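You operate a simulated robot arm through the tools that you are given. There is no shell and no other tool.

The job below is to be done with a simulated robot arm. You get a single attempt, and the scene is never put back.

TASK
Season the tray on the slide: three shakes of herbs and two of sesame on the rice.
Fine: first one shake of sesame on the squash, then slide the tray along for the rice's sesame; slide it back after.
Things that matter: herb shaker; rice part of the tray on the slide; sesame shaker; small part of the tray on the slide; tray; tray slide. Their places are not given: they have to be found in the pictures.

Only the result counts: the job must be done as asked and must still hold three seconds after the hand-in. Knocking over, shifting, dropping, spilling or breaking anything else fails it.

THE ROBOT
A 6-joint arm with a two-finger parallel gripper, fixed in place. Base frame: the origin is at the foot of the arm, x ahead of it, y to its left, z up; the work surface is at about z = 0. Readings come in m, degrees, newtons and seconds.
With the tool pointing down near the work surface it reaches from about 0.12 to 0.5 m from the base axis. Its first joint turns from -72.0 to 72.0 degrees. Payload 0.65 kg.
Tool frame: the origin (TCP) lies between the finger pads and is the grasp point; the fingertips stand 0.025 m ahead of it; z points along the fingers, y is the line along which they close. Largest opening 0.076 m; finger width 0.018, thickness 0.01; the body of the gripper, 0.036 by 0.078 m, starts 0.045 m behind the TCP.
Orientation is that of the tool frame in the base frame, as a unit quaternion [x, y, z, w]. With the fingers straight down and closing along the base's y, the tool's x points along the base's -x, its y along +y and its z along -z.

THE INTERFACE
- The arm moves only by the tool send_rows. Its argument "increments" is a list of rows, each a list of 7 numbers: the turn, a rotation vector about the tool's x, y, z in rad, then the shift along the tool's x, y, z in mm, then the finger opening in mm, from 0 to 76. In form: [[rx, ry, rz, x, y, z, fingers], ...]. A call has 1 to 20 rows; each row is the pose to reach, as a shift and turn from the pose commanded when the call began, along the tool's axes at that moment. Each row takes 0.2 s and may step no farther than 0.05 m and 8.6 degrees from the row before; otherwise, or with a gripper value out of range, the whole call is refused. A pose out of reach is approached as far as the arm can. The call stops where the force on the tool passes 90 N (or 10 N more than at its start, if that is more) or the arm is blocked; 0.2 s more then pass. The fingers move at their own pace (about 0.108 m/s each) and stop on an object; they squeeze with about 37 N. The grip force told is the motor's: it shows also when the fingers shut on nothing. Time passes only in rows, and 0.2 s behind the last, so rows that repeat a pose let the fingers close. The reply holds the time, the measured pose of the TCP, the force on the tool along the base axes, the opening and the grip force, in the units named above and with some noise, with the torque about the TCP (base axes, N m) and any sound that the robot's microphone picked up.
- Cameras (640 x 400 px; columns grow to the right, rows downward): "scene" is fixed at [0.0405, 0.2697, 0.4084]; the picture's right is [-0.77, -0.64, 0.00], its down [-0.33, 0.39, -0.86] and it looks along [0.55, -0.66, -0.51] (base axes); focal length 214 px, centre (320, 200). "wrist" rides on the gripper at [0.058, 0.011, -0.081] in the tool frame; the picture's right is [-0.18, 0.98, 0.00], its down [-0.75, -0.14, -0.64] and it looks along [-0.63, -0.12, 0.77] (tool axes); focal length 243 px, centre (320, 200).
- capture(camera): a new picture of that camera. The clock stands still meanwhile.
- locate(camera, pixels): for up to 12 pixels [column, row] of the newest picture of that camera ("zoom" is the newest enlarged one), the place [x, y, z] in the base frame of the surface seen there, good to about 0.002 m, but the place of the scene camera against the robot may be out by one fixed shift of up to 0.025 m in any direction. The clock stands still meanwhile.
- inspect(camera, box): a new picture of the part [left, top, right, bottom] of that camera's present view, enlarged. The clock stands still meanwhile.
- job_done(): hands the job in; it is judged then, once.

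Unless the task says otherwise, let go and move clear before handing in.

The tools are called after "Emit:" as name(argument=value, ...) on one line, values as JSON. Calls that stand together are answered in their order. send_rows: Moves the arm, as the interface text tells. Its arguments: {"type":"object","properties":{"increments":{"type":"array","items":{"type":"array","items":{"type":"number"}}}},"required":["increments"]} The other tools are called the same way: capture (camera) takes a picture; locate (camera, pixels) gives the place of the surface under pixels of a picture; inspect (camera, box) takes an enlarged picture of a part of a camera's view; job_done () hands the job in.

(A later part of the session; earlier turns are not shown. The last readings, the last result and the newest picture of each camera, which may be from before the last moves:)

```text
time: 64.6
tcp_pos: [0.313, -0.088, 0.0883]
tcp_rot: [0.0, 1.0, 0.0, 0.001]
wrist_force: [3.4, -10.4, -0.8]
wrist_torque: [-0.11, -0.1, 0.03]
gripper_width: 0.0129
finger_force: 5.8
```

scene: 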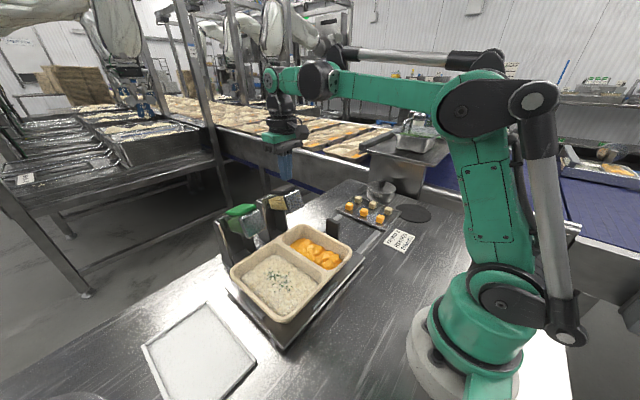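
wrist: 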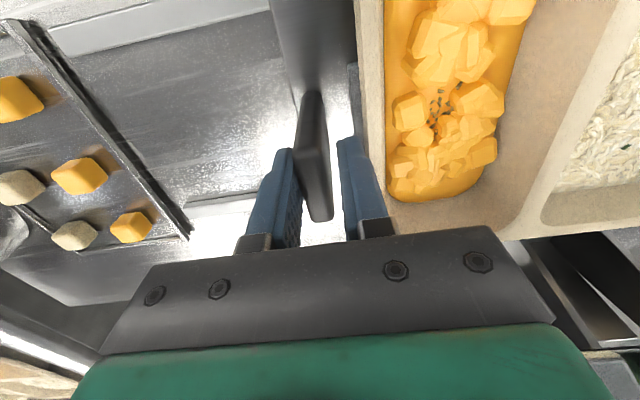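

Width went to 12.9 mm and the side force eased. A little more.

Emit:
send_rows(increments=[[0, 0, 0, 0, -1, 0, 4], [0, 0, 0, 0, -1, 0, 4]])

Emit:
capture(camera="wrist")

```text
time: 65.2
tcp_pos: [0.313, -0.0881, 0.0895]
tcp_rot: [-0.001, 1.0, 0.001, 0.0]
wrist_force: [-4.6, 1.1, 9.8]
wrist_torque: [-0.19, -0.74, -0.03]
gripper_width: 0.0119
finger_force: 32.3
```

```text
taken
```

wrist: 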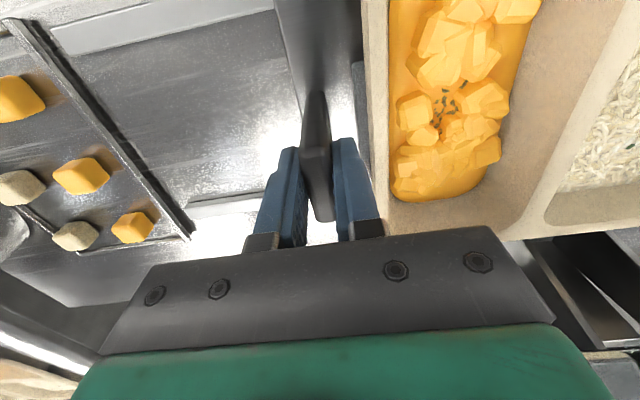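

Gripped: 11.9 mm, 32 N, side force ~1 N. Now a first 10 mm of slide toward −y to feel the resistance.

Emit:
send_rows(increments=[[0, 0, 0, 0, -2, 0, 4], [0, 0, 0, 0, -4, 0, 4], [0, 0, 0, 0, -7, 0, 4], [0, 0, 0, 0, -10, 0, 4]])

Emit:
inspect(camera="scene", box=[210, 170, 420, 320])

```text
time: 66.2
tcp_pos: [0.3119, -0.099, 0.0893]
tcp_rot: [0.0, 1.0, 0.001, -0.002]
wrist_force: [-10.8, 0.6, -13.8]
wrist_torque: [0.02, -0.45, 0.12]
gripper_width: 0.0121
finger_force: 32.1
```

```text
2.67 times, centred on (315, 245) of scene
```

zoom: 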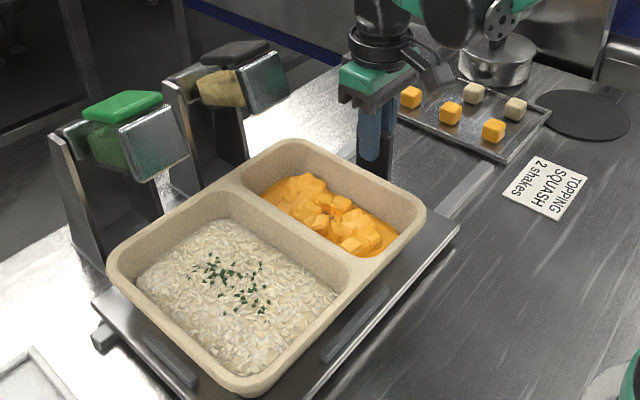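

The slide moves freely with the tray (y‑force ~1 N). Continuing 60 mm more.

Emit:
send_rows(increments=[[0, 0, 0, 0, -5, 0, 4], [0, 0, 0, 0, -10, 0, 4], [0, 0, 0, 0, -15, 0, 4], [0, 0, 0, 0, -20, 0, 4], [0, 0, 0, 0, -25, 0, 4], [0, 0, 0, 0, -30, 0, 4], [0, 0, 0, 0, -35, 0, 4], [0, 0, 0, 0, -40, 0, 4], [0, 0, 0, 0, -45, 0, 4], [0, 0, 0, 0, -50, 0, 4], [0, 0, 0, 0, -55, 0, 4], [0, 0, 0, 0, -60, 0, 4]])

Emit:
inspect(camera="scene", box=[210, 170, 420, 320])

```text
time: 68.8
tcp_pos: [0.3125, -0.1592, 0.0883]
tcp_rot: [0.0, 1.0, 0.0, -0.001]
wrist_force: [2.4, 0.4, 1.7]
wrist_torque: [-0.06, -0.07, 0.08]
gripper_width: 0.0117
finger_force: 4.7
```

```text
2.67 times, centred on (315, 245) of scene
```

zoom: 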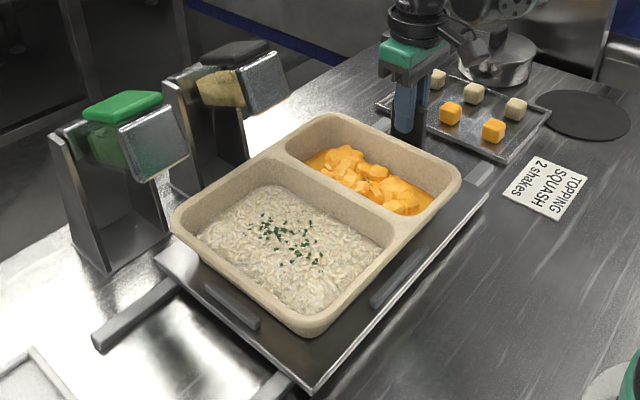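

It follows well (handle now at y≈−0.159). The remaining ~38 mm in 4 mm rows, watching for an end stop.

Emit:
send_rows(increments=[[0, 0, 0, 0, -4, 0, 2], [0, 0, 0, 0, -8, 0, 2], [0, 0, 0, 0, -12, 0, 2], [0, 0, 0, 0, -16, 0, 2], [0, 0, 0, 0, -20, 0, 2], [0, 0, 0, 0, -24, 0, 2], [0, 0, 0, 0, -28, 0, 2]])

Emit:
inspect(camera="scene", box=[210, 170, 420, 320])

```text
time: 70.4
tcp_pos: [0.3129, -0.1873, 0.088]
tcp_rot: [-0.001, 1.0, 0.0, 0.001]
wrist_force: [12.2, 1.7, -19.6]
wrist_torque: [-0.14, -0.25, -0.05]
gripper_width: 0.0118
finger_force: 31.7
```

```text
2.67 times, centred on (315, 245) of scene
```

zoom: 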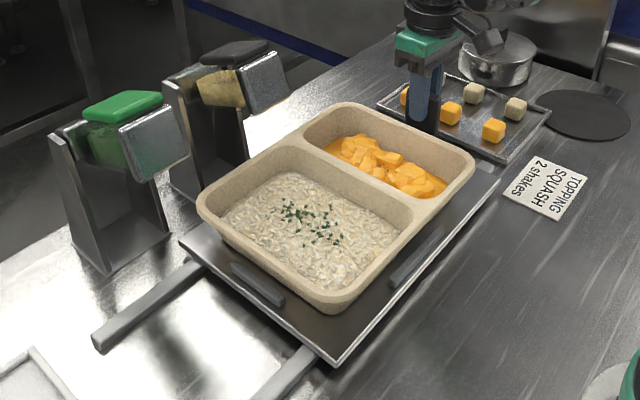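

Slide travel is ~99 mm now. The last ~10 mm slowly.

Emit:
send_rows(increments=[[0, 0, 0, 0, -2, 0, 2], [0, 0, 0, 0, -4, 0, 2], [0, 0, 0, 0, -6, 0, 2], [0, 0, 0, 0, -8, 0, 2], [0, 0, 0, 0, -10, 0, 2]])

Emit:
capture(camera="wrist")

Emit:
inspect(camera="scene", box=[210, 170, 420, 320])

```text
time: 71.6
tcp_pos: [0.3129, -0.1956, 0.0889]
tcp_rot: [-0.001, 1.0, 0.001, 0.001]
wrist_force: [16.7, 1.7, -11.5]
wrist_torque: [-0.12, -0.63, 0.02]
gripper_width: 0.012
finger_force: 32.6
```

```text
taken
```

wrist: 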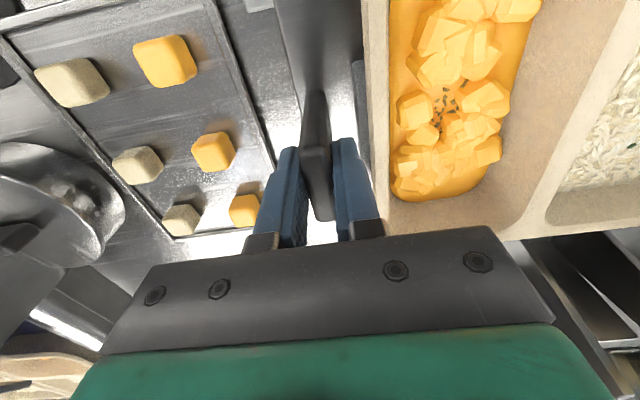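

```text
2.67 times, centred on (315, 245) of scene
```

zoom: 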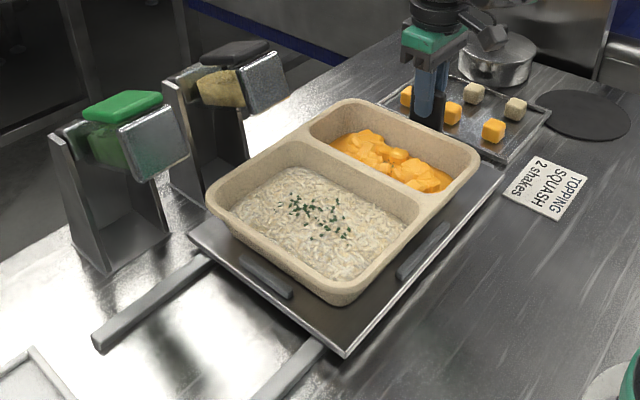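

The rice now lies in front of the sesame shaker. I'll open to 30 mm, rise straight up, and check the alignment from above.

Emit:
send_rows(increments=[[0, 0, 0, 0, 0, 0, 15], [0, 0, 0, 0, 0, 0, 28], [0, 0, 0, 0, 0, 0, 30], [0, 0, 0, 0, 0, -10, 30], [0, 0, 0, 0, 0, -20, 30], [0, 0, 0, 0, 0, -35, 30], [0, 0, 0, 0, 0, -50, 30], [0, 0, 0, 0, 0, -70, 30], [0, 0, 0, 0, 0, -90, 30], [0, 0, 0, 0, 0, -110, 30], [0, 0, 0, 0, 0, -130, 30], [0, 0, 0, 0, 0, -150, 30], [0, 0, 0, 0, 0, -165, 30]])

Emit:
capture(camera="wrist")

Emit:
inspect(camera="scene", box=[210, 170, 420, 320])

```text
time: 74.4
tcp_pos: [0.3129, -0.1986, 0.2549]
tcp_rot: [0.0, 1.0, 0.001, 0.0]
wrist_force: [0.2, 0.6, -0.2]
wrist_torque: [0.0, 0.03, 0.02]
gripper_width: 0.0302
finger_force: 0.1
```

```text
taken
```

wrist: 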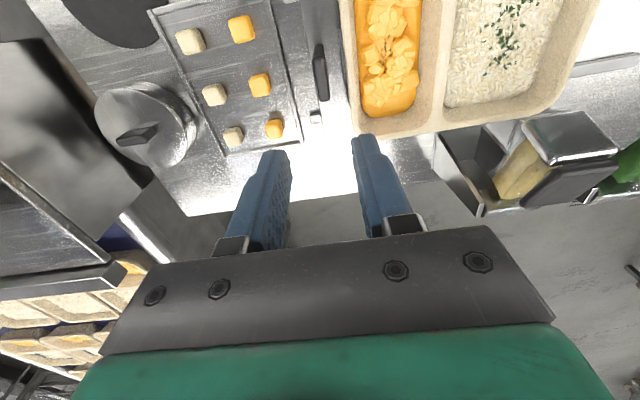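

```text
2.67 times, centred on (315, 245) of scene
```

zoom: 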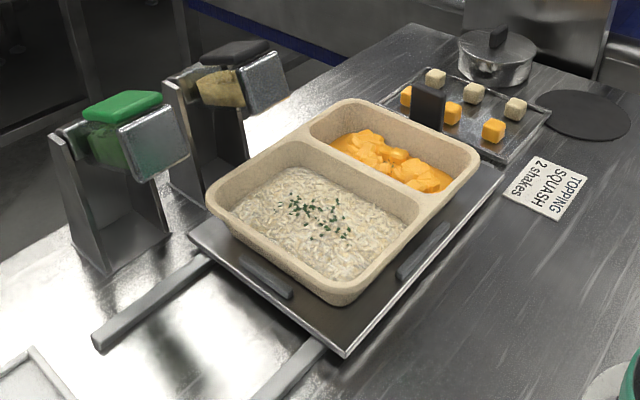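

Emit:
locate(camera="wrist", pixels=[[452, 50], [555, 40], [445, 100], [530, 95], [500, 70], [435, 110], [580, 20], [345, 60], [322, 80], [560, 150], [390, 60]])

Emit:
capture(camera="scene")

Emit:
locate(camera="scene", pixels=[[320, 250], [348, 230], [300, 240], [350, 255], [290, 245], [343, 260], [310, 270], [315, 225], [285, 195]])

```text
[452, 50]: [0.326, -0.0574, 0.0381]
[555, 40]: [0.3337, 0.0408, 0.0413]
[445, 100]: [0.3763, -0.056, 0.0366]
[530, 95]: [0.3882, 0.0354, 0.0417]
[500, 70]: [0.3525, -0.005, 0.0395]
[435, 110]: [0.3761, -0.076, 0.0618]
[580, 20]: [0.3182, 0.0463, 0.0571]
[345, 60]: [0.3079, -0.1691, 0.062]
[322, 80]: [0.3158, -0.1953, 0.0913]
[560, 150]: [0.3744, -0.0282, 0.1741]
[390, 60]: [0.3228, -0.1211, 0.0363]
```

```text
taken
```

scene: 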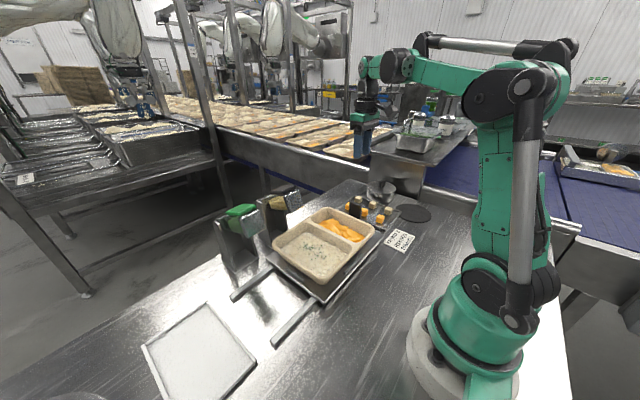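

```text
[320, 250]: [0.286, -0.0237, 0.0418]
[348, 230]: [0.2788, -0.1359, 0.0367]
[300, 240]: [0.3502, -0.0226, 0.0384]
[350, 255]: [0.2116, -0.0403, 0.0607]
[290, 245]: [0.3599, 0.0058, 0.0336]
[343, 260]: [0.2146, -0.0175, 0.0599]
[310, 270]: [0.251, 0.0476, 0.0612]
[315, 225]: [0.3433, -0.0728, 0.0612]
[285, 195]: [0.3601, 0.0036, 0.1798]
```

The rice spans y −0.057…0.041, right under the sesame shaker (y≈−0.010). Closing the fingers and moving above the sesame lid.

Emit:
send_rows(increments=[[0, 0, 0, -7.7, 18.7, 0, 0], [0, 0, 0, -15.4, 37.4, 0, 0], [0, 0, 0, -23.1, 56.1, 0, 0], [0, 0, 0, -30.8, 74.8, 0, 0], [0, 0, 0, -38.5, 93.5, 0, 0], [0, 0, 0, -46.2, 112.2, 0, 0], [0, 0, 0, -53.9, 130.9, 0, 0], [0, 0, 0, -61.6, 149.6, 0, 0], [0, 0, 0, -69.3, 168.3, 0, 0], [0, 0, 0, -77, 187, 0, 0], [0, 0, 0, -77, 187, 15, 0]])

Emit:
capture(camera="wrist")

Emit:
inspect(camera="scene", box=[270, 220, 360, 290])

```text
time: 76.8
tcp_pos: [0.3905, -0.0086, 0.2376]
tcp_rot: [0.0, 1.0, 0.0, 0.0]
wrist_force: [0.4, -1.3, -0.9]
wrist_torque: [-0.03, 0.01, 0.01]
gripper_width: 0.0
finger_force: 23.6
```

```text
taken
```

wrist: 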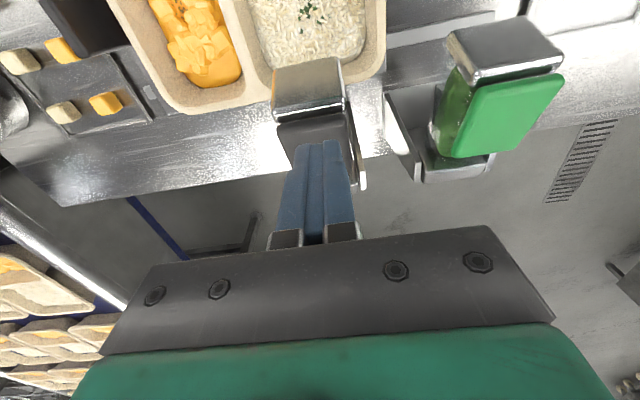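

```text
5.71 times, centred on (315, 255) of scene
```

zoom: 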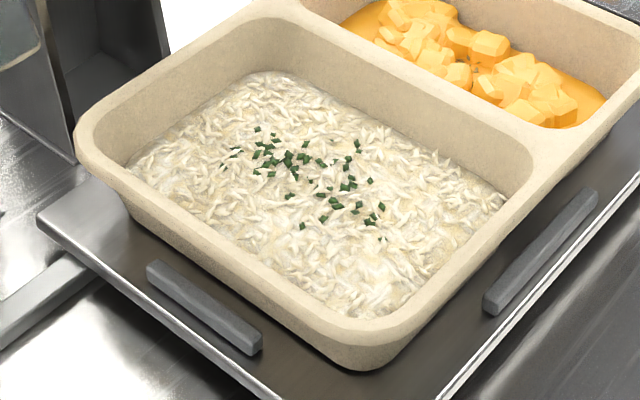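

Lined up over the sesame lid with the rice below. First sesame press on the rice, down to TCP z≈0.164.

Emit:
send_rows(increments=[[0, 0, 0, 0, 0, 5, 0], [0, 0, 0, 0, 0, 10, 0], [0, 0, 0, 0, 0, 15, 0], [0, 0, 0, 0, 0, 20, 0], [0, 0, 0, 0, 0, 25, 0], [0, 0, 0, 0, 0, 30, 0], [0, 0, 0, 0, 0, 35, 0], [0, 0, 0, 0, 0, 40, 0], [0, 0, 0, 0, 0, 45, 0], [0, 0, 0, 0, 0, 50, 0], [0, 0, 0, 0, 0, 55, 0], [0, 0, 0, 0, 0, 60, 0], [0, 0, 0, 0, 0, 65, 0], [0, 0, 0, 0, 0, 70, 0], [0, 0, 0, 0, 0, 73, 0], [0, 0, 0, 0, 0, 75, 0]])

Emit:
inspect(camera="scene", box=[270, 220, 360, 290])

Emit:
inspect(camera="scene", box=[290, 232, 340, 272])

```text
time: 80.2
tcp_pos: [0.3923, -0.0099, 0.1628]
tcp_rot: [-0.001, 1.0, 0.0, 0.0]
wrist_force: [-2.1, 1.4, 3.1]
wrist_torque: [0.05, 0.06, 0.03]
gripper_width: 0.0
finger_force: 23.4
```

```text
5.71 times, centred on (315, 255) of scene
```

zoom: 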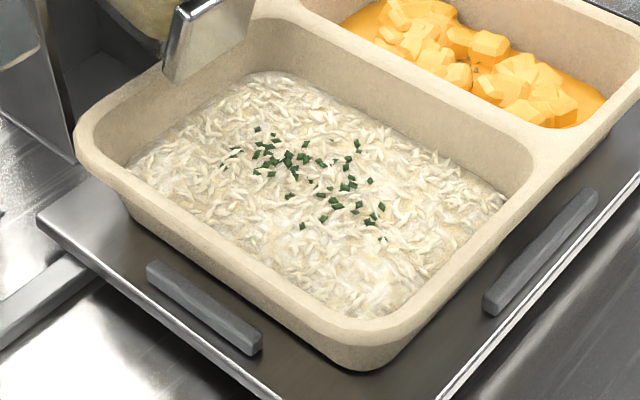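

```text
10.00 times, centred on (315, 252) of scene
```

zoom: 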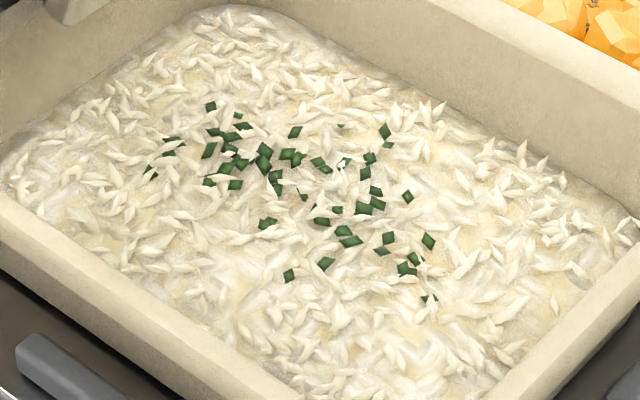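

No sesame is visible on the rice and the pattern is unchanged, at the depth that worked before. Going deeper toward the end stop without releasing, and looking again.

Emit:
send_rows(increments=[[0, 0, 0, 0, 0, 1, 0], [0, 0, 0, 0, 0, 2, 0], [0, 0, 0, 0, 0, 3, 0]])

Emit:
inspect(camera="scene", box=[290, 232, 340, 272])

Emit:
inspect(camera="scene", box=[230, 180, 350, 270])

```text
time: 81.0
tcp_pos: [0.3897, -0.0098, 0.1618]
tcp_rot: [-0.001, 1.0, 0.0, 0.001]
wrist_force: [-1.4, -0.6, 2.8]
wrist_torque: [-0.02, -0.02, -0.02]
gripper_width: 0.0001
finger_force: 23.7
```

```text
10.00 times, centred on (315, 252) of scene
```

zoom: 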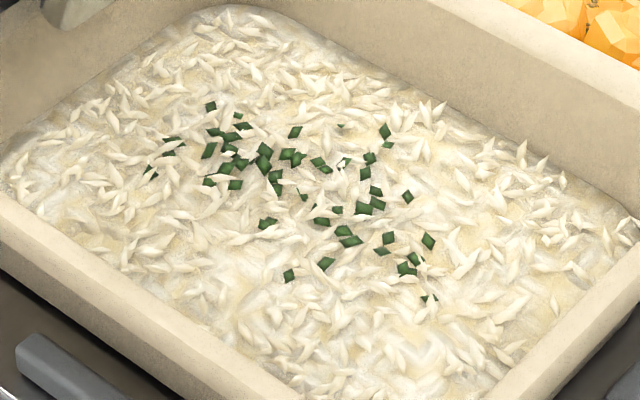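

```text
4.44 times, centred on (290, 225) of scene
```

zoom: 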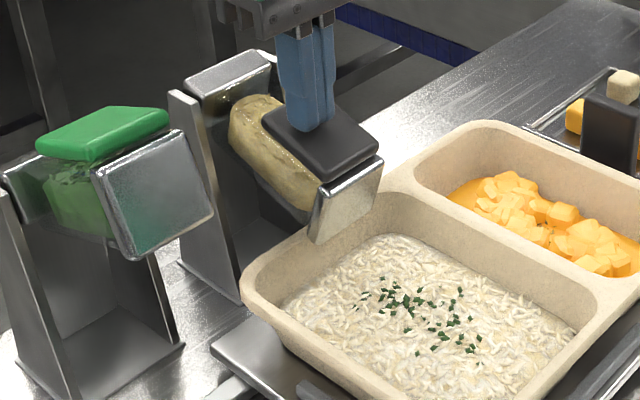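

Still nothing visible on the rice at near the stop. One more sesame press is safe under either reading (two are wanted), so I'll release fully and press again, then look for sesame.

Emit:
send_rows(increments=[[0, 0, 0, 0, 0, -5, 0], [0, 0, 0, 0, 0, -10, 0], [0, 0, 0, 0, 0, -15, 0], [0, 0, 0, 0, 0, -20, 0], [0, 0, 0, 0, 0, -25, 0], [0, 0, 0, 0, 0, -30, 0], [0, 0, 0, 0, 0, -35, 0], [0, 0, 0, 0, 0, -40, 0], [0, 0, 0, 0, 0, -45, 0], [0, 0, 0, 0, 0, -50, 0], [0, 0, 0, 0, 0, -55, 0], [0, 0, 0, 0, 0, -60, 0], [0, 0, 0, 0, 0, -65, 0], [0, 0, 0, 0, 0, -70, 0], [0, 0, 0, 0, 0, -78, 0], [0, 0, 0, 0, 0, -78, 0]])

Emit:
inspect(camera="scene", box=[290, 232, 340, 272])

Emit:
inspect(camera="scene", box=[230, 180, 350, 270])

Emit:
capture(camera="wrist")

```text
time: 84.4
tcp_pos: [0.389, -0.0093, 0.2391]
tcp_rot: [-0.001, 1.0, -0.001, 0.0]
wrist_force: [-1.1, -0.8, -0.3]
wrist_torque: [0.0, -0.05, 0.0]
gripper_width: 0.0
finger_force: 23.5
```

```text
10.00 times, centred on (315, 252) of scene
```

zoom: 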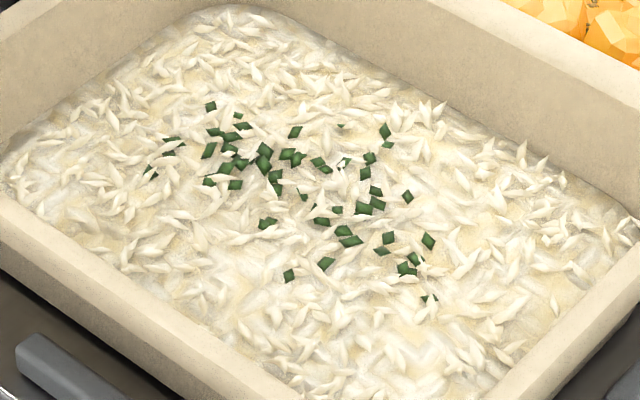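

```text
4.44 times, centred on (290, 225) of scene
```

zoom: 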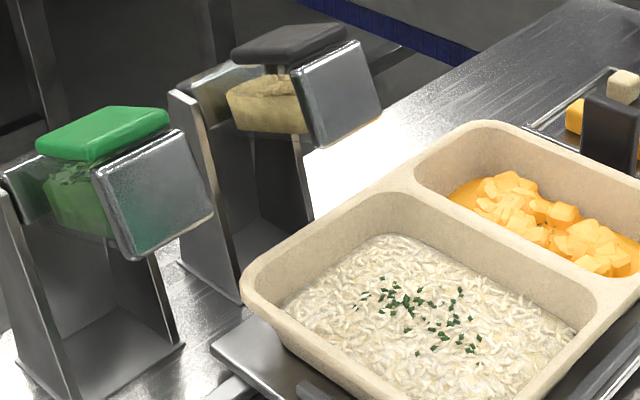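

```text
taken
```

wrist: 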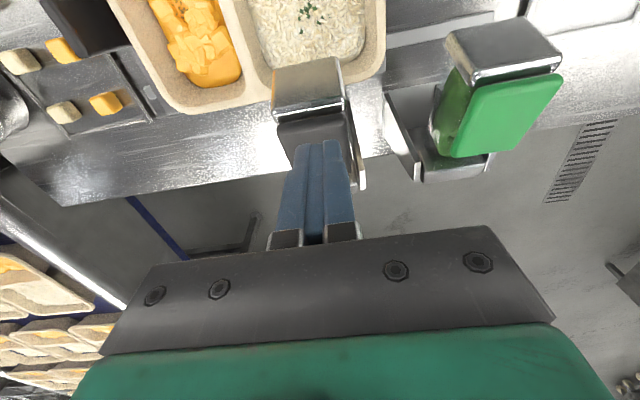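

The sesame shaker is back at rest, rice unchanged. Pressing sesame again, to the same depth.

Emit:
send_rows(increments=[[0, 0, 0, 0, 0, 5, 0], [0, 0, 0, 0, 0, 10, 0], [0, 0, 0, 0, 0, 15, 0], [0, 0, 0, 0, 0, 20, 0], [0, 0, 0, 0, 0, 25, 0], [0, 0, 0, 0, 0, 30, 0], [0, 0, 0, 0, 0, 35, 0], [0, 0, 0, 0, 0, 40, 0], [0, 0, 0, 0, 0, 45, 0], [0, 0, 0, 0, 0, 50, 0], [0, 0, 0, 0, 0, 55, 0], [0, 0, 0, 0, 0, 60, 0], [0, 0, 0, 0, 0, 65, 0], [0, 0, 0, 0, 0, 70, 0], [0, 0, 0, 0, 0, 73, 0], [0, 0, 0, 0, 0, 75.5, 0]])

Emit:
inspect(camera="scene", box=[290, 232, 340, 272])

Emit:
inspect(camera="scene", box=[230, 180, 350, 270])

```text
time: 87.8
tcp_pos: [0.3911, -0.0103, 0.1625]
tcp_rot: [0.0, 1.0, 0.001, 0.0]
wrist_force: [-0.4, -0.7, 2.9]
wrist_torque: [-0.04, 0.01, -0.05]
gripper_width: 0.0
finger_force: 23.5
```

```text
10.00 times, centred on (315, 252) of scene
```

zoom: 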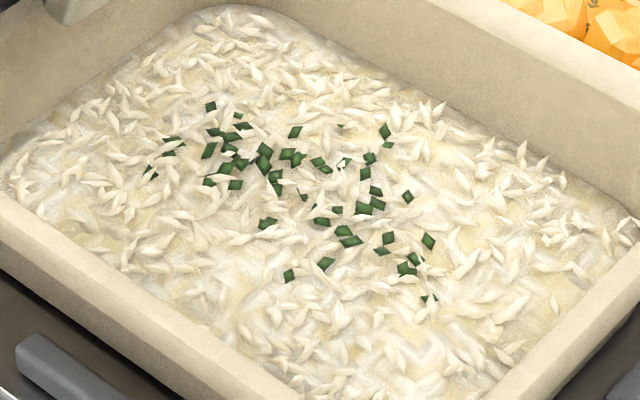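

```text
4.44 times, centred on (290, 225) of scene
```

zoom: 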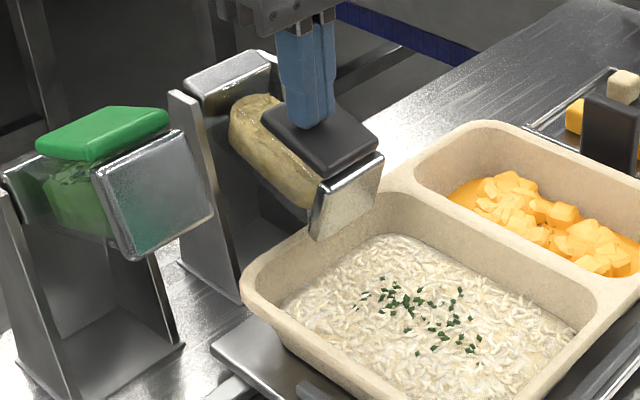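

Two sesame presses and still no visible sesame on the rice. I'll release and look at the rice closely with the wrist camera for pale seeds, or seeds fallen elsewhere.

Emit:
send_rows(increments=[[0, 0, 0, 0, 0, -5, 0], [0, 0, 0, 0, 0, -10, 0], [0, 0, 0, 0, 0, -15, 0], [0, 0, 0, 0, 0, -20, 0], [0, 0, 0, 0, 0, -25, 0], [0, 0, 0, 0, 0, -30, 0], [0, 0, 0, 0, 0, -35, 0], [0, 0, 0, 0, 0, -40, 0], [0, 0, 0, 0, 0, -45, 0], [0, 0, 0, 0, 0, -50, 0], [0, 0, 0, 0, 0, -55, 0], [0, 0, 0, 0, 0, -60, 0], [0, 0, 0, 0, 0, -65, 0], [0, 0, 0, 0, 0, -70, 0], [0, 0, 0, 0, 0, -78, 0], [0, 0, 0, 0, 0, -86, 0]])

Emit:
send_rows(increments=[[0, 0, 0, 25, 0, 0, 0], [0, 0, 0, 50, 0, 0, 0], [0, 0, 0, 75, 0, 0, 0], [0, 0, 0, 100, 0, 0, 0], [0, 0, 0, 125, 0, 0, 0], [0, 0, 0, 150, 0, 0, 0], [0, 0, 0, 175, 0, 0, 0], [0, 0, 0, 190, 0, 0, 0], [0, 0, 0, 200, 0, 20, 0], [0, 0, 0, 205, 0, 40, 0], [0, 0, 0, 210, 0, 60, 0]])

Emit:
capture(camera="wrist")

```text
time: 91.2
tcp_pos: [0.3926, -0.0092, 0.2479]
tcp_rot: [0.0, 1.0, -0.001, 0.0]
wrist_force: [0.8, -0.3, -0.5]
wrist_torque: [0.0, 0.0, -0.01]
gripper_width: 0.0003
finger_force: 23.3
```

```text
time: 93.6
tcp_pos: [0.182, -0.0094, 0.1885]
tcp_rot: [0.0, 1.0, 0.0, 0.0]
wrist_force: [-0.1, -0.3, -0.1]
wrist_torque: [-0.02, -0.04, 0.0]
gripper_width: 0.0
finger_force: 23.3
```

```text
taken
```

wrist: 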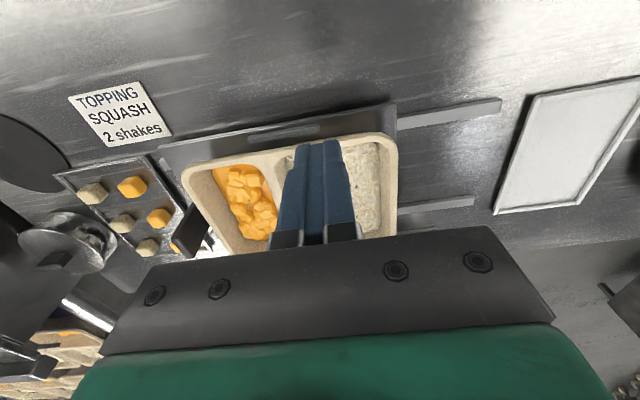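

The fingers block the view. I'll move forward to x≈0.30 with the fingers open so the rice shows between them.

Emit:
send_rows(increments=[[0, 0, 0, -20, 0, -4, 20], [0, 0, 0, -40, 0, -8, 40], [0, 0, 0, -60, 0, -11, 60], [0, 0, 0, -80, 0, -11, 76], [0, 0, 0, -100, 0, -11, 76], [0, 0, 0, -118, 0, -11, 76]])

Emit:
capture(camera="wrist")

Emit:
inspect(camera="wrist", box=[280, 30, 420, 150])

Emit:
inspect(camera="wrist", box=[180, 30, 300, 150])

```text
time: 95.0
tcp_pos: [0.2982, -0.0094, 0.2017]
tcp_rot: [0.0, 1.0, 0.0, 0.001]
wrist_force: [0.7, 0.1, 0.6]
wrist_torque: [0.0, 0.06, 0.0]
gripper_width: 0.0759
finger_force: 0.0
```

```text
taken
```

wrist: 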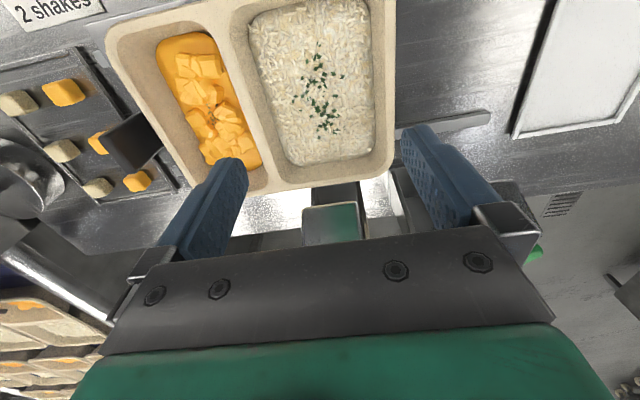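

```text
3.33 times, centred on (350, 90) of wrist
```

zoom: 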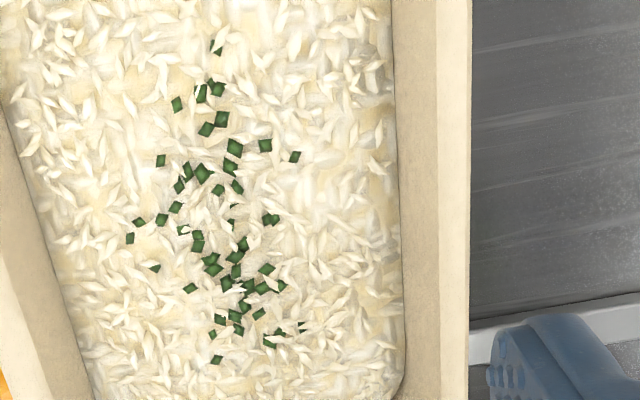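

```text
3.33 times, centred on (240, 90) of wrist
```

zoom: 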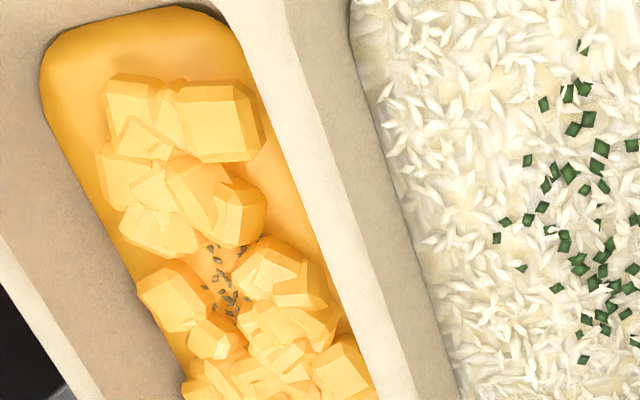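

The squash shows a small cluster of ~20 dark sesame specks, but the rice shows only ~55 green flecks and no sesame. I'll compare the hopper fill levels with the earliest zooms, and check where the flecks lie.

Emit:
inspect(camera="scene", box=[210, 195, 270, 245])

Emit:
inspect(camera="scene", box=[250, 180, 310, 225])

Emit:
inspect(camera="wrist", box=[270, 0, 400, 180])

Emit:
locate(camera="wrist", pixels=[[318, 60], [310, 100], [325, 115], [320, 90], [345, 90], [255, 60], [370, 60], [290, 160], [370, 150], [212, 120], [330, 10]])

```text
8.00 times, centred on (240, 220) of scene
```

zoom: 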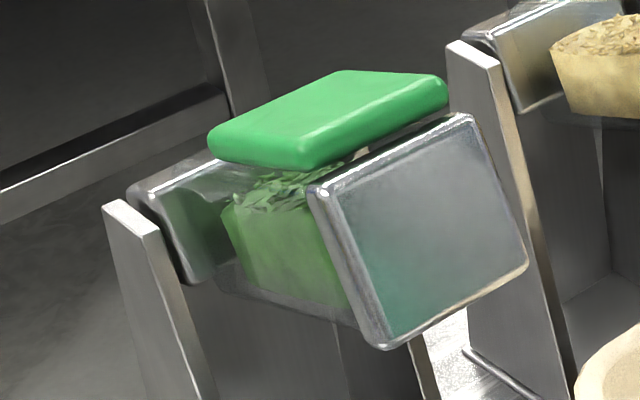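

```text
8.89 times, centred on (280, 202) of scene
```

zoom: 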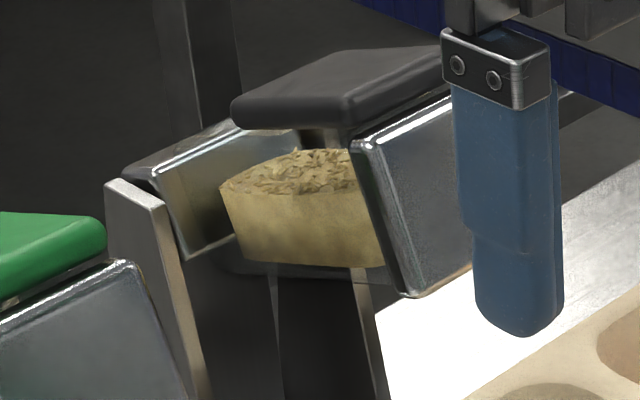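

```text
2.22 times, centred on (335, 90) of wrist
```

zoom: 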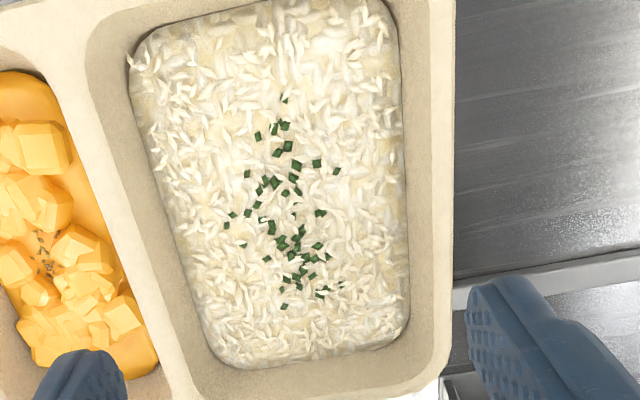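

```text
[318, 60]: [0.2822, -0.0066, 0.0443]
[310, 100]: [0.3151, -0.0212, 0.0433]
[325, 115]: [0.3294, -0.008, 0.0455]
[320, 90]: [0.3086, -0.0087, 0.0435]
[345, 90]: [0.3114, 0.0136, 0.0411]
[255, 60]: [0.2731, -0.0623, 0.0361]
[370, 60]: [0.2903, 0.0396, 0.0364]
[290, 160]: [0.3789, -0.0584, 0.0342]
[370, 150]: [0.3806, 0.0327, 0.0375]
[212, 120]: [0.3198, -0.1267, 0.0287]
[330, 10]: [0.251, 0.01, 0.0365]
```

Let me compare the hopper contents with the earlier identical crops (t≈21 and t≈84), since a falling fill level would reveal which strokes really dispensed.

Emit:
inspect(camera="scene", box=[210, 180, 300, 250])

Emit:
inspect(camera="scene", box=[230, 180, 350, 270])

Emit:
inspect(camera="scene", box=[205, 175, 315, 265])

```text
5.71 times, centred on (255, 215) of scene
```

zoom: 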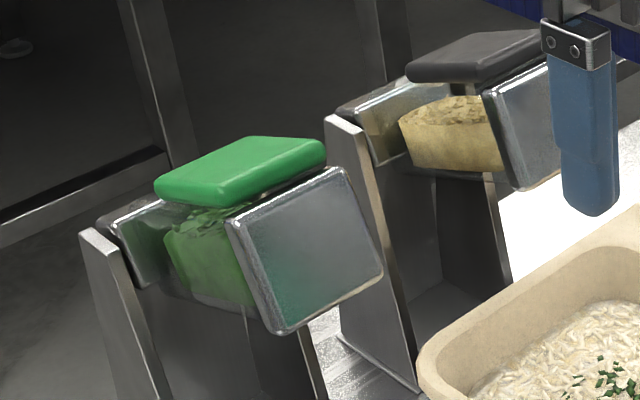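

```text
4.44 times, centred on (290, 225) of scene
```

zoom: 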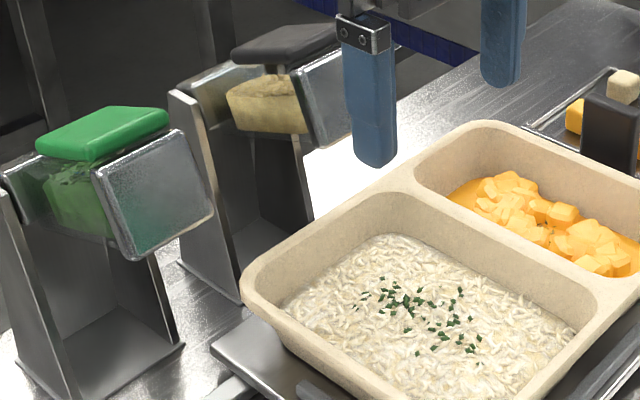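

```text
4.44 times, centred on (260, 220) of scene
```

zoom: 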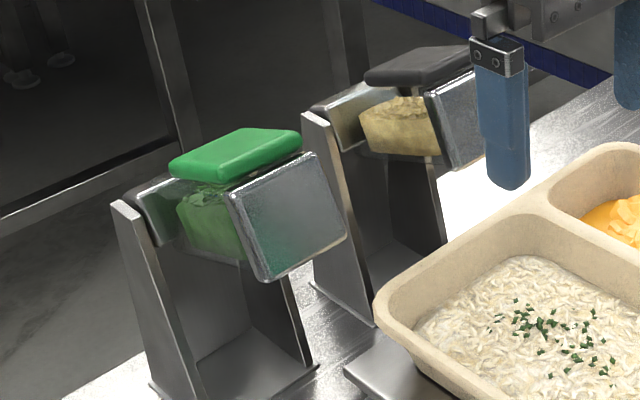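

The herb leaves look slightly lower under the lid than at the start, so the fill level may be a useful count. I'll go back to the exact early viewpoints (t≈1.2 and t≈5) to compare the hopper contents against those pictures.

Emit:
send_rows(increments=[[0, 0, 0, 0, 0, -20, 76], [0, 0, 0, 0, 0, -40, 76], [0, 0, 0, 0, 0, -60, 76], [0, 0, 0, -8, 14, -80, 76], [0, 0, 0, -16, 28, -100, 76], [0, 0, 0, -24, 42, -112, 76], [0, 0, 0, -32, 55, -120, 76]])

Emit:
inspect(camera="wrist", box=[240, 85, 420, 205])

```text
time: 96.6
tcp_pos: [0.3277, 0.0466, 0.3217]
tcp_rot: [0.0, 1.0, 0.0, 0.0]
wrist_force: [-0.2, -0.3, 0.5]
wrist_torque: [-0.01, -0.02, 0.0]
gripper_width: 0.0758
finger_force: 0.0
```

```text
3.33 times, centred on (330, 145) of wrist
```

zoom: 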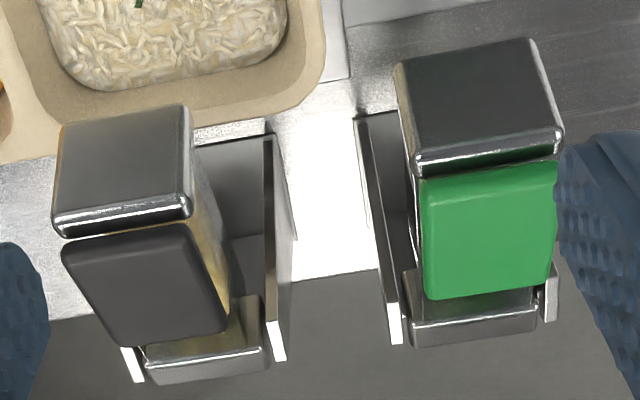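

Nothing conclusive from above. On to the side view of the herb shaker.

Emit:
send_rows(increments=[[0, 0, 0.1309, -5.8, 12.1, 5.8, 76], [0, 0, 0.2618, -11.7, 24.2, 11.7, 76], [0, 0, 0.3927, -17.5, 36.2, 17.5, 76], [0, 0, 0.5236, -23.3, 48.3, 23.3, 76], [0, 0, 0.6545, -29.2, 60.4, 29.2, 76], [0, 0, 0.7854, -35, 72.5, 35, 76], [0, 0, 0.9163, -40.8, 84.6, 40.8, 76], [0, 0, 1.0472, -46.7, 96.7, 46.7, 76], [0, 0, 1.1781, -52.5, 108.7, 52.5, 76], [0, 0, 1.309, -58.3, 120.8, 58.3, 76], [0, 0, 1.4399, -64.2, 132.9, 64.2, 76], [0, 0, 1.5708, -67, 143, 70, 76]])

Emit:
inspect(camera="wrist", box=[280, 80, 440, 250])

Emit:
send_rows(increments=[[0, -0.12, 0, 0, -5, 5, 76], [0, -0.24, 0, 0, -10, 10, 76], [0, -0.36, 0, 0, -15, 15, 76], [0, -0.48, 0, 0, -20, 20, 76], [0, -0.6, 0, 0, -24, 27, 76]])

Emit:
inspect(camera="wrist", box=[280, 60, 450, 220])

Emit:
inspect(camera="wrist", box=[305, 95, 375, 205])

```text
time: 99.2
tcp_pos: [0.3982, 0.1866, 0.2494]
tcp_rot: [0.709, 0.706, 0.001, 0.0]
wrist_force: [0.2, -0.3, 0.6]
wrist_torque: [-0.03, 0.02, -0.03]
gripper_width: 0.076
finger_force: 0.1
```

```text
2.35 times, centred on (360, 165) of wrist
```

zoom: 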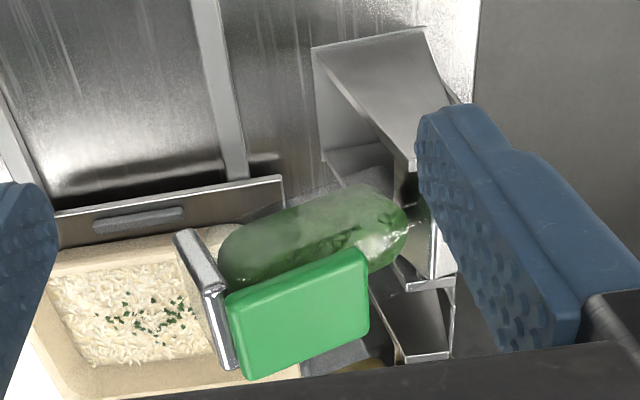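

```text
time: 100.4
tcp_pos: [0.3741, 0.1879, 0.2258]
tcp_rot: [0.676, 0.675, -0.209, 0.211]
wrist_force: [-1.2, 0.6, -0.2]
wrist_torque: [0.0, -0.01, -0.04]
gripper_width: 0.0761
finger_force: 0.0
out of reach, approached as far as the arm can: row 2
```

```text
2.50 times, centred on (365, 140) of wrist
```

zoom: 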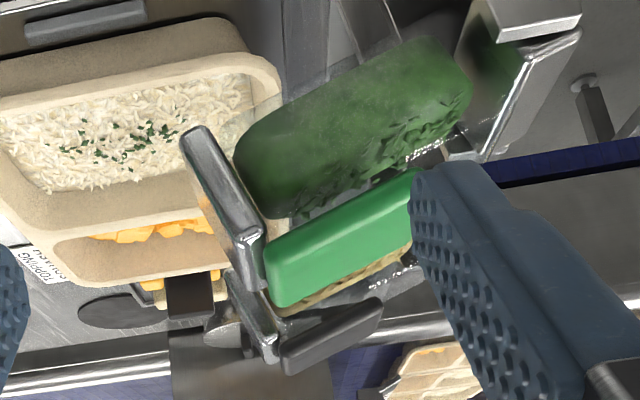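

```text
3.64 times, centred on (340, 150) of wrist
```

zoom: 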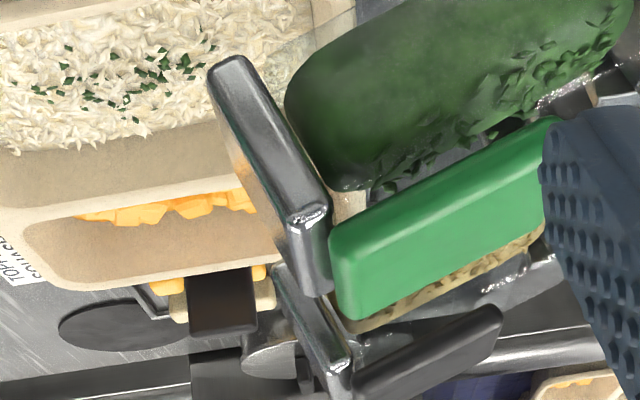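

The leaf line now sits visibly further from the lid than at t≈5, so the hopper level does fall with shakes. I'll measure the content levels of both hoppers.

Emit:
inspect(camera="wrist", box=[310, 80, 420, 190])

Emit:
locate(camera="zoom", pixels=[[250, 100], [300, 150], [350, 150], [400, 120], [300, 180], [330, 200], [380, 190], [430, 150], [460, 130], [400, 170], [350, 280], [270, 190]])

```text
3.64 times, centred on (365, 135) of wrist
```

zoom: 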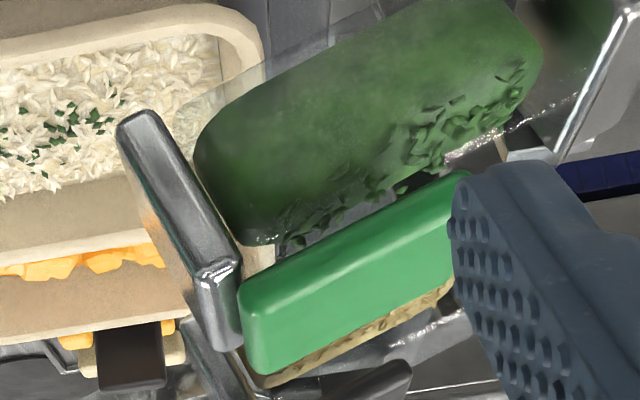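

```text
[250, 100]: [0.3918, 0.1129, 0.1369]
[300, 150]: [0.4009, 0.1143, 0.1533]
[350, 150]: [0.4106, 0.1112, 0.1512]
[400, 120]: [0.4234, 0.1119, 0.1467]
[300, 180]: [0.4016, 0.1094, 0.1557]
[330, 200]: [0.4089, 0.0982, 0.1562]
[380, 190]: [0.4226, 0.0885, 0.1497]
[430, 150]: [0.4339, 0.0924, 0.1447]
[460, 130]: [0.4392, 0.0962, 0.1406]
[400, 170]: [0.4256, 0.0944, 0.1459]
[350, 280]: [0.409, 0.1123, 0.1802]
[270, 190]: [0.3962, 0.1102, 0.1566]
```

The readings go through the glass to the content. Now the same for both hoppers from the fixed scene camera, so their levels can be compared like for like.

Emit:
inspect(camera="scene", box=[222, 205, 258, 229])

Emit:
inspect(camera="scene", box=[262, 185, 298, 209])

Emit:
locate(camera="zoom", pixels=[[220, 190], [260, 175], [300, 160], [340, 150], [380, 145], [240, 230], [300, 230], [360, 230], [200, 210], [420, 170], [300, 195], [350, 190]])

```text
16.00 times, centred on (240, 217) of scene
```

zoom: 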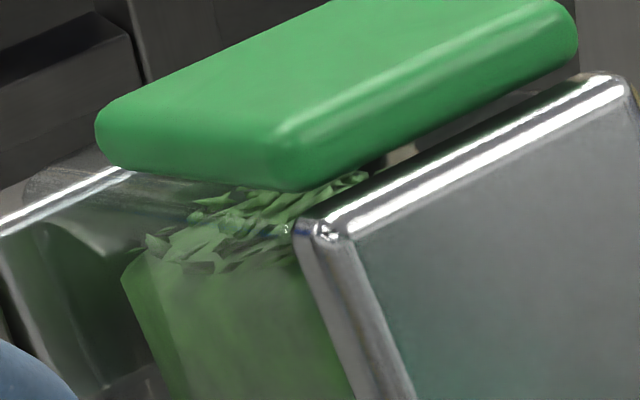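

```text
16.00 times, centred on (280, 197) of scene
```

zoom: 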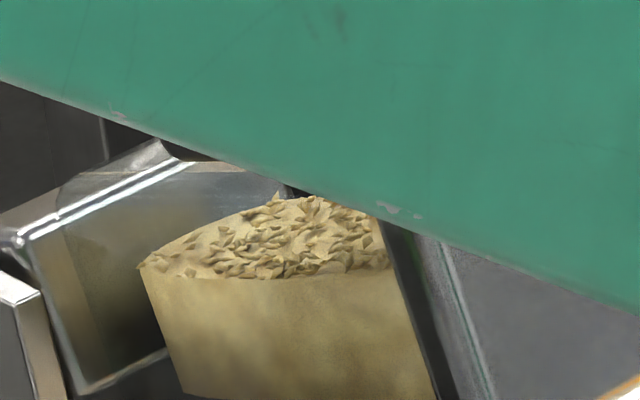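

```text
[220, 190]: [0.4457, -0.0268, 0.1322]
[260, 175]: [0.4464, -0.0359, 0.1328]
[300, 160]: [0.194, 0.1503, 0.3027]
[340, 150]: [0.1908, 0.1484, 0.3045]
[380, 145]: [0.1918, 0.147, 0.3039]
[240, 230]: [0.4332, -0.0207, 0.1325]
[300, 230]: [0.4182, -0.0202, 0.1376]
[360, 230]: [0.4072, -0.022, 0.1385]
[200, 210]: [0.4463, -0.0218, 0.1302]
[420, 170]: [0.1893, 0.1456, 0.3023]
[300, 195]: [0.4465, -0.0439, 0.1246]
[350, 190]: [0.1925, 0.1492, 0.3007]
```

Sesame's content surface reads z≈0.1325–0.1385 at x 0.433–0.407 (scene frame). Now the herb's surface in the same frame.

Emit:
inspect(camera="scene", box=[222, 205, 258, 229])

Emit:
locate(camera="zoom", pixels=[[160, 250], [190, 235], [220, 225], [250, 220], [270, 205], [200, 255], [240, 245], [280, 230], [150, 230], [210, 300], [200, 215], [330, 185]])

Emit:
inspect(camera="scene", box=[262, 185, 298, 209])

Emit:
locate(camera="zoom", pixels=[[160, 255], [190, 250], [220, 235], [250, 225], [280, 215], [300, 210], [330, 215], [360, 225], [200, 270], [260, 270], [320, 265], [210, 330]])

```text
16.00 times, centred on (240, 217) of scene
```

zoom: 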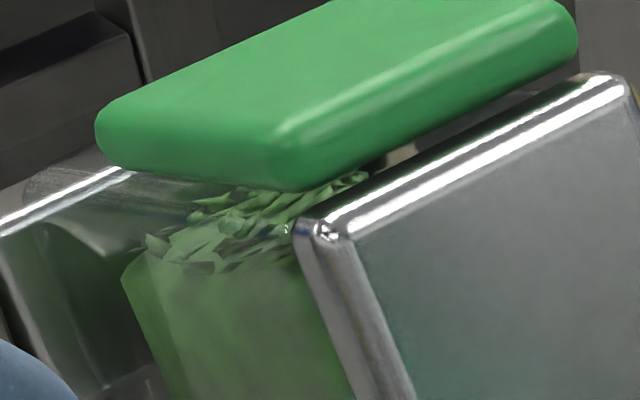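

```text
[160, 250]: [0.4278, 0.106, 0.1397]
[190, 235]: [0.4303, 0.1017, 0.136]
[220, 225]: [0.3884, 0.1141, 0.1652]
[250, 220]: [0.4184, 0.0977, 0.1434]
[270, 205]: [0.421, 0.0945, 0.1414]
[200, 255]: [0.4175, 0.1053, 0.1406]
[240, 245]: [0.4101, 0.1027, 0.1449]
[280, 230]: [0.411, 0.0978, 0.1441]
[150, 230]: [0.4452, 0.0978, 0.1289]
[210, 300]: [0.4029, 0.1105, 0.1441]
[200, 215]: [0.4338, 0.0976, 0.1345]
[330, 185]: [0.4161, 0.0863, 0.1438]
```

```text
16.00 times, centred on (280, 197) of scene
```

zoom: 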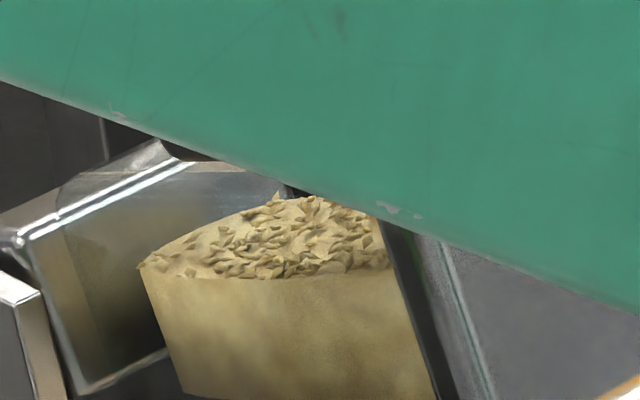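

```text
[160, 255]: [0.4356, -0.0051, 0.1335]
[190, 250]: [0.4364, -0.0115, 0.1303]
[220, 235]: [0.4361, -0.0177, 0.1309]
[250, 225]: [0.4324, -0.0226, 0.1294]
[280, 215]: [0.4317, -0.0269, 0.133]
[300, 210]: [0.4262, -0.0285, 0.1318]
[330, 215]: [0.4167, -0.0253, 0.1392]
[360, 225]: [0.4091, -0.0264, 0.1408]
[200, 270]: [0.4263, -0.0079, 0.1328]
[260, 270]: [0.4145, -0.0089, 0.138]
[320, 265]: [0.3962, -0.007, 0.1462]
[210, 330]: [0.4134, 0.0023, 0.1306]
```

The hopper readings can't settle it to better than a millimetre or two, but the evidence is consistent: every stroke went past the same trigger depth (H3 and the second sesame stroke right down near the stop), and the rice picture simply stopped changing after two strokes whichever shaker was used, so I take the counts as 3 herb, 1 squash sesame, 2 rice sesame and won't over-season. Next I undo the tilt and yaw and go back to the handle.

Emit:
send_rows(increments=[[0, 0.12, 0, -6.8, 0, -9.9, 76], [0, 0.24, 0, -13.6, 0, -19.8, 60], [0, 0.36, 0, -20.3, 0, -29.7, 40], [0, 0.48, 0, -27.1, 0, -39.6, 30], [0, 0.6, 0, -33.9, 0, -49.5, 30]])

Emit:
send_rows(increments=[[0, 0, -0.1309, -12.5, -10, 0, 30], [0, 0, -0.2618, -25, -20, 0, 30], [0, 0, -0.3927, -37.5, -30, 0, 30], [0, 0, -0.5236, -50, -40, 0, 30], [0, 0, -0.6545, -62.5, -50, 0, 30], [0, 0, -0.7854, -75, -60, 0, 30], [0, 0, -0.9163, -87.5, -70, 0, 30], [0, 0, -1.0472, -100, -80, 0, 30], [0, 0, -1.1781, -112.5, -90, 0, 30], [0, 0, -1.309, -125, -100, 0, 30], [0, 0, -1.4399, -137.5, -110, 0, 30], [0, 0, -1.5708, -150, -120, 0, 30]])

Emit:
capture(camera="wrist")

```text
time: 101.6
tcp_pos: [0.3717, 0.1857, 0.2815]
tcp_rot: [0.707, 0.707, 0.002, 0.0]
wrist_force: [-0.7, 0.6, 1.0]
wrist_torque: [0.03, 0.03, 0.02]
gripper_width: 0.03
finger_force: 0.0
out of reach, approached as far as the arm can: row 3, 5
```

```text
time: 104.2
tcp_pos: [0.252, 0.0358, 0.2801]
tcp_rot: [-0.002, 1.0, 0.0, 0.001]
wrist_force: [0.7, -1.0, -0.5]
wrist_torque: [0.0, -0.02, 0.02]
gripper_width: 0.0299
finger_force: 0.1
```

```text
taken
```

wrist: 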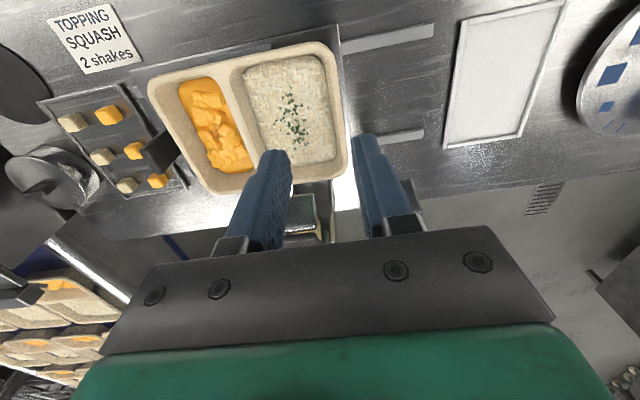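

Tool is back to pointing down. Before sliding back, one very close look at the rice for any pale sesame.

Emit:
inspect(camera="scene", box=[300, 243, 328, 261])

Emit:
inspect(camera="wrist", box=[270, 60, 340, 150])

Emit:
inspect(camera="wrist", box=[190, 80, 250, 180])

```text
16.00 times, centred on (314, 252) of scene
```

zoom: 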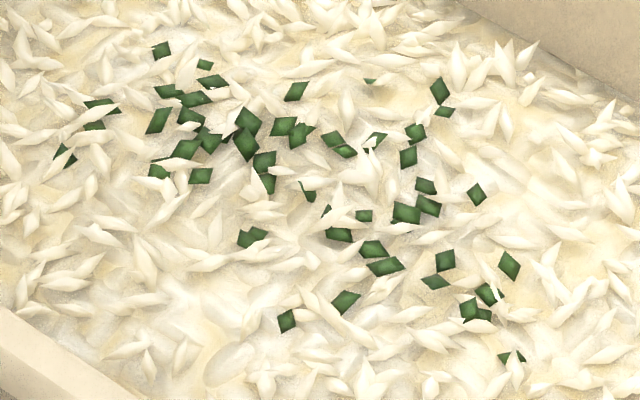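

```text
4.44 times, centred on (305, 105) of wrist
```

zoom: 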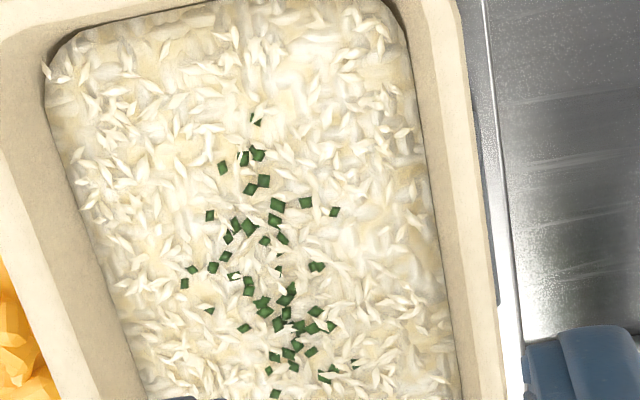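

```text
4.00 times, centred on (220, 130) of wrist
```

zoom: 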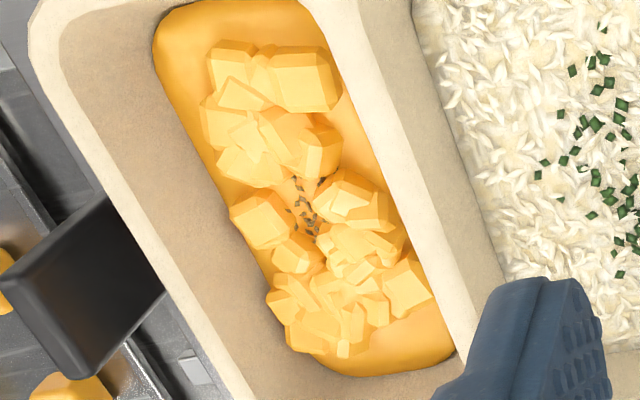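

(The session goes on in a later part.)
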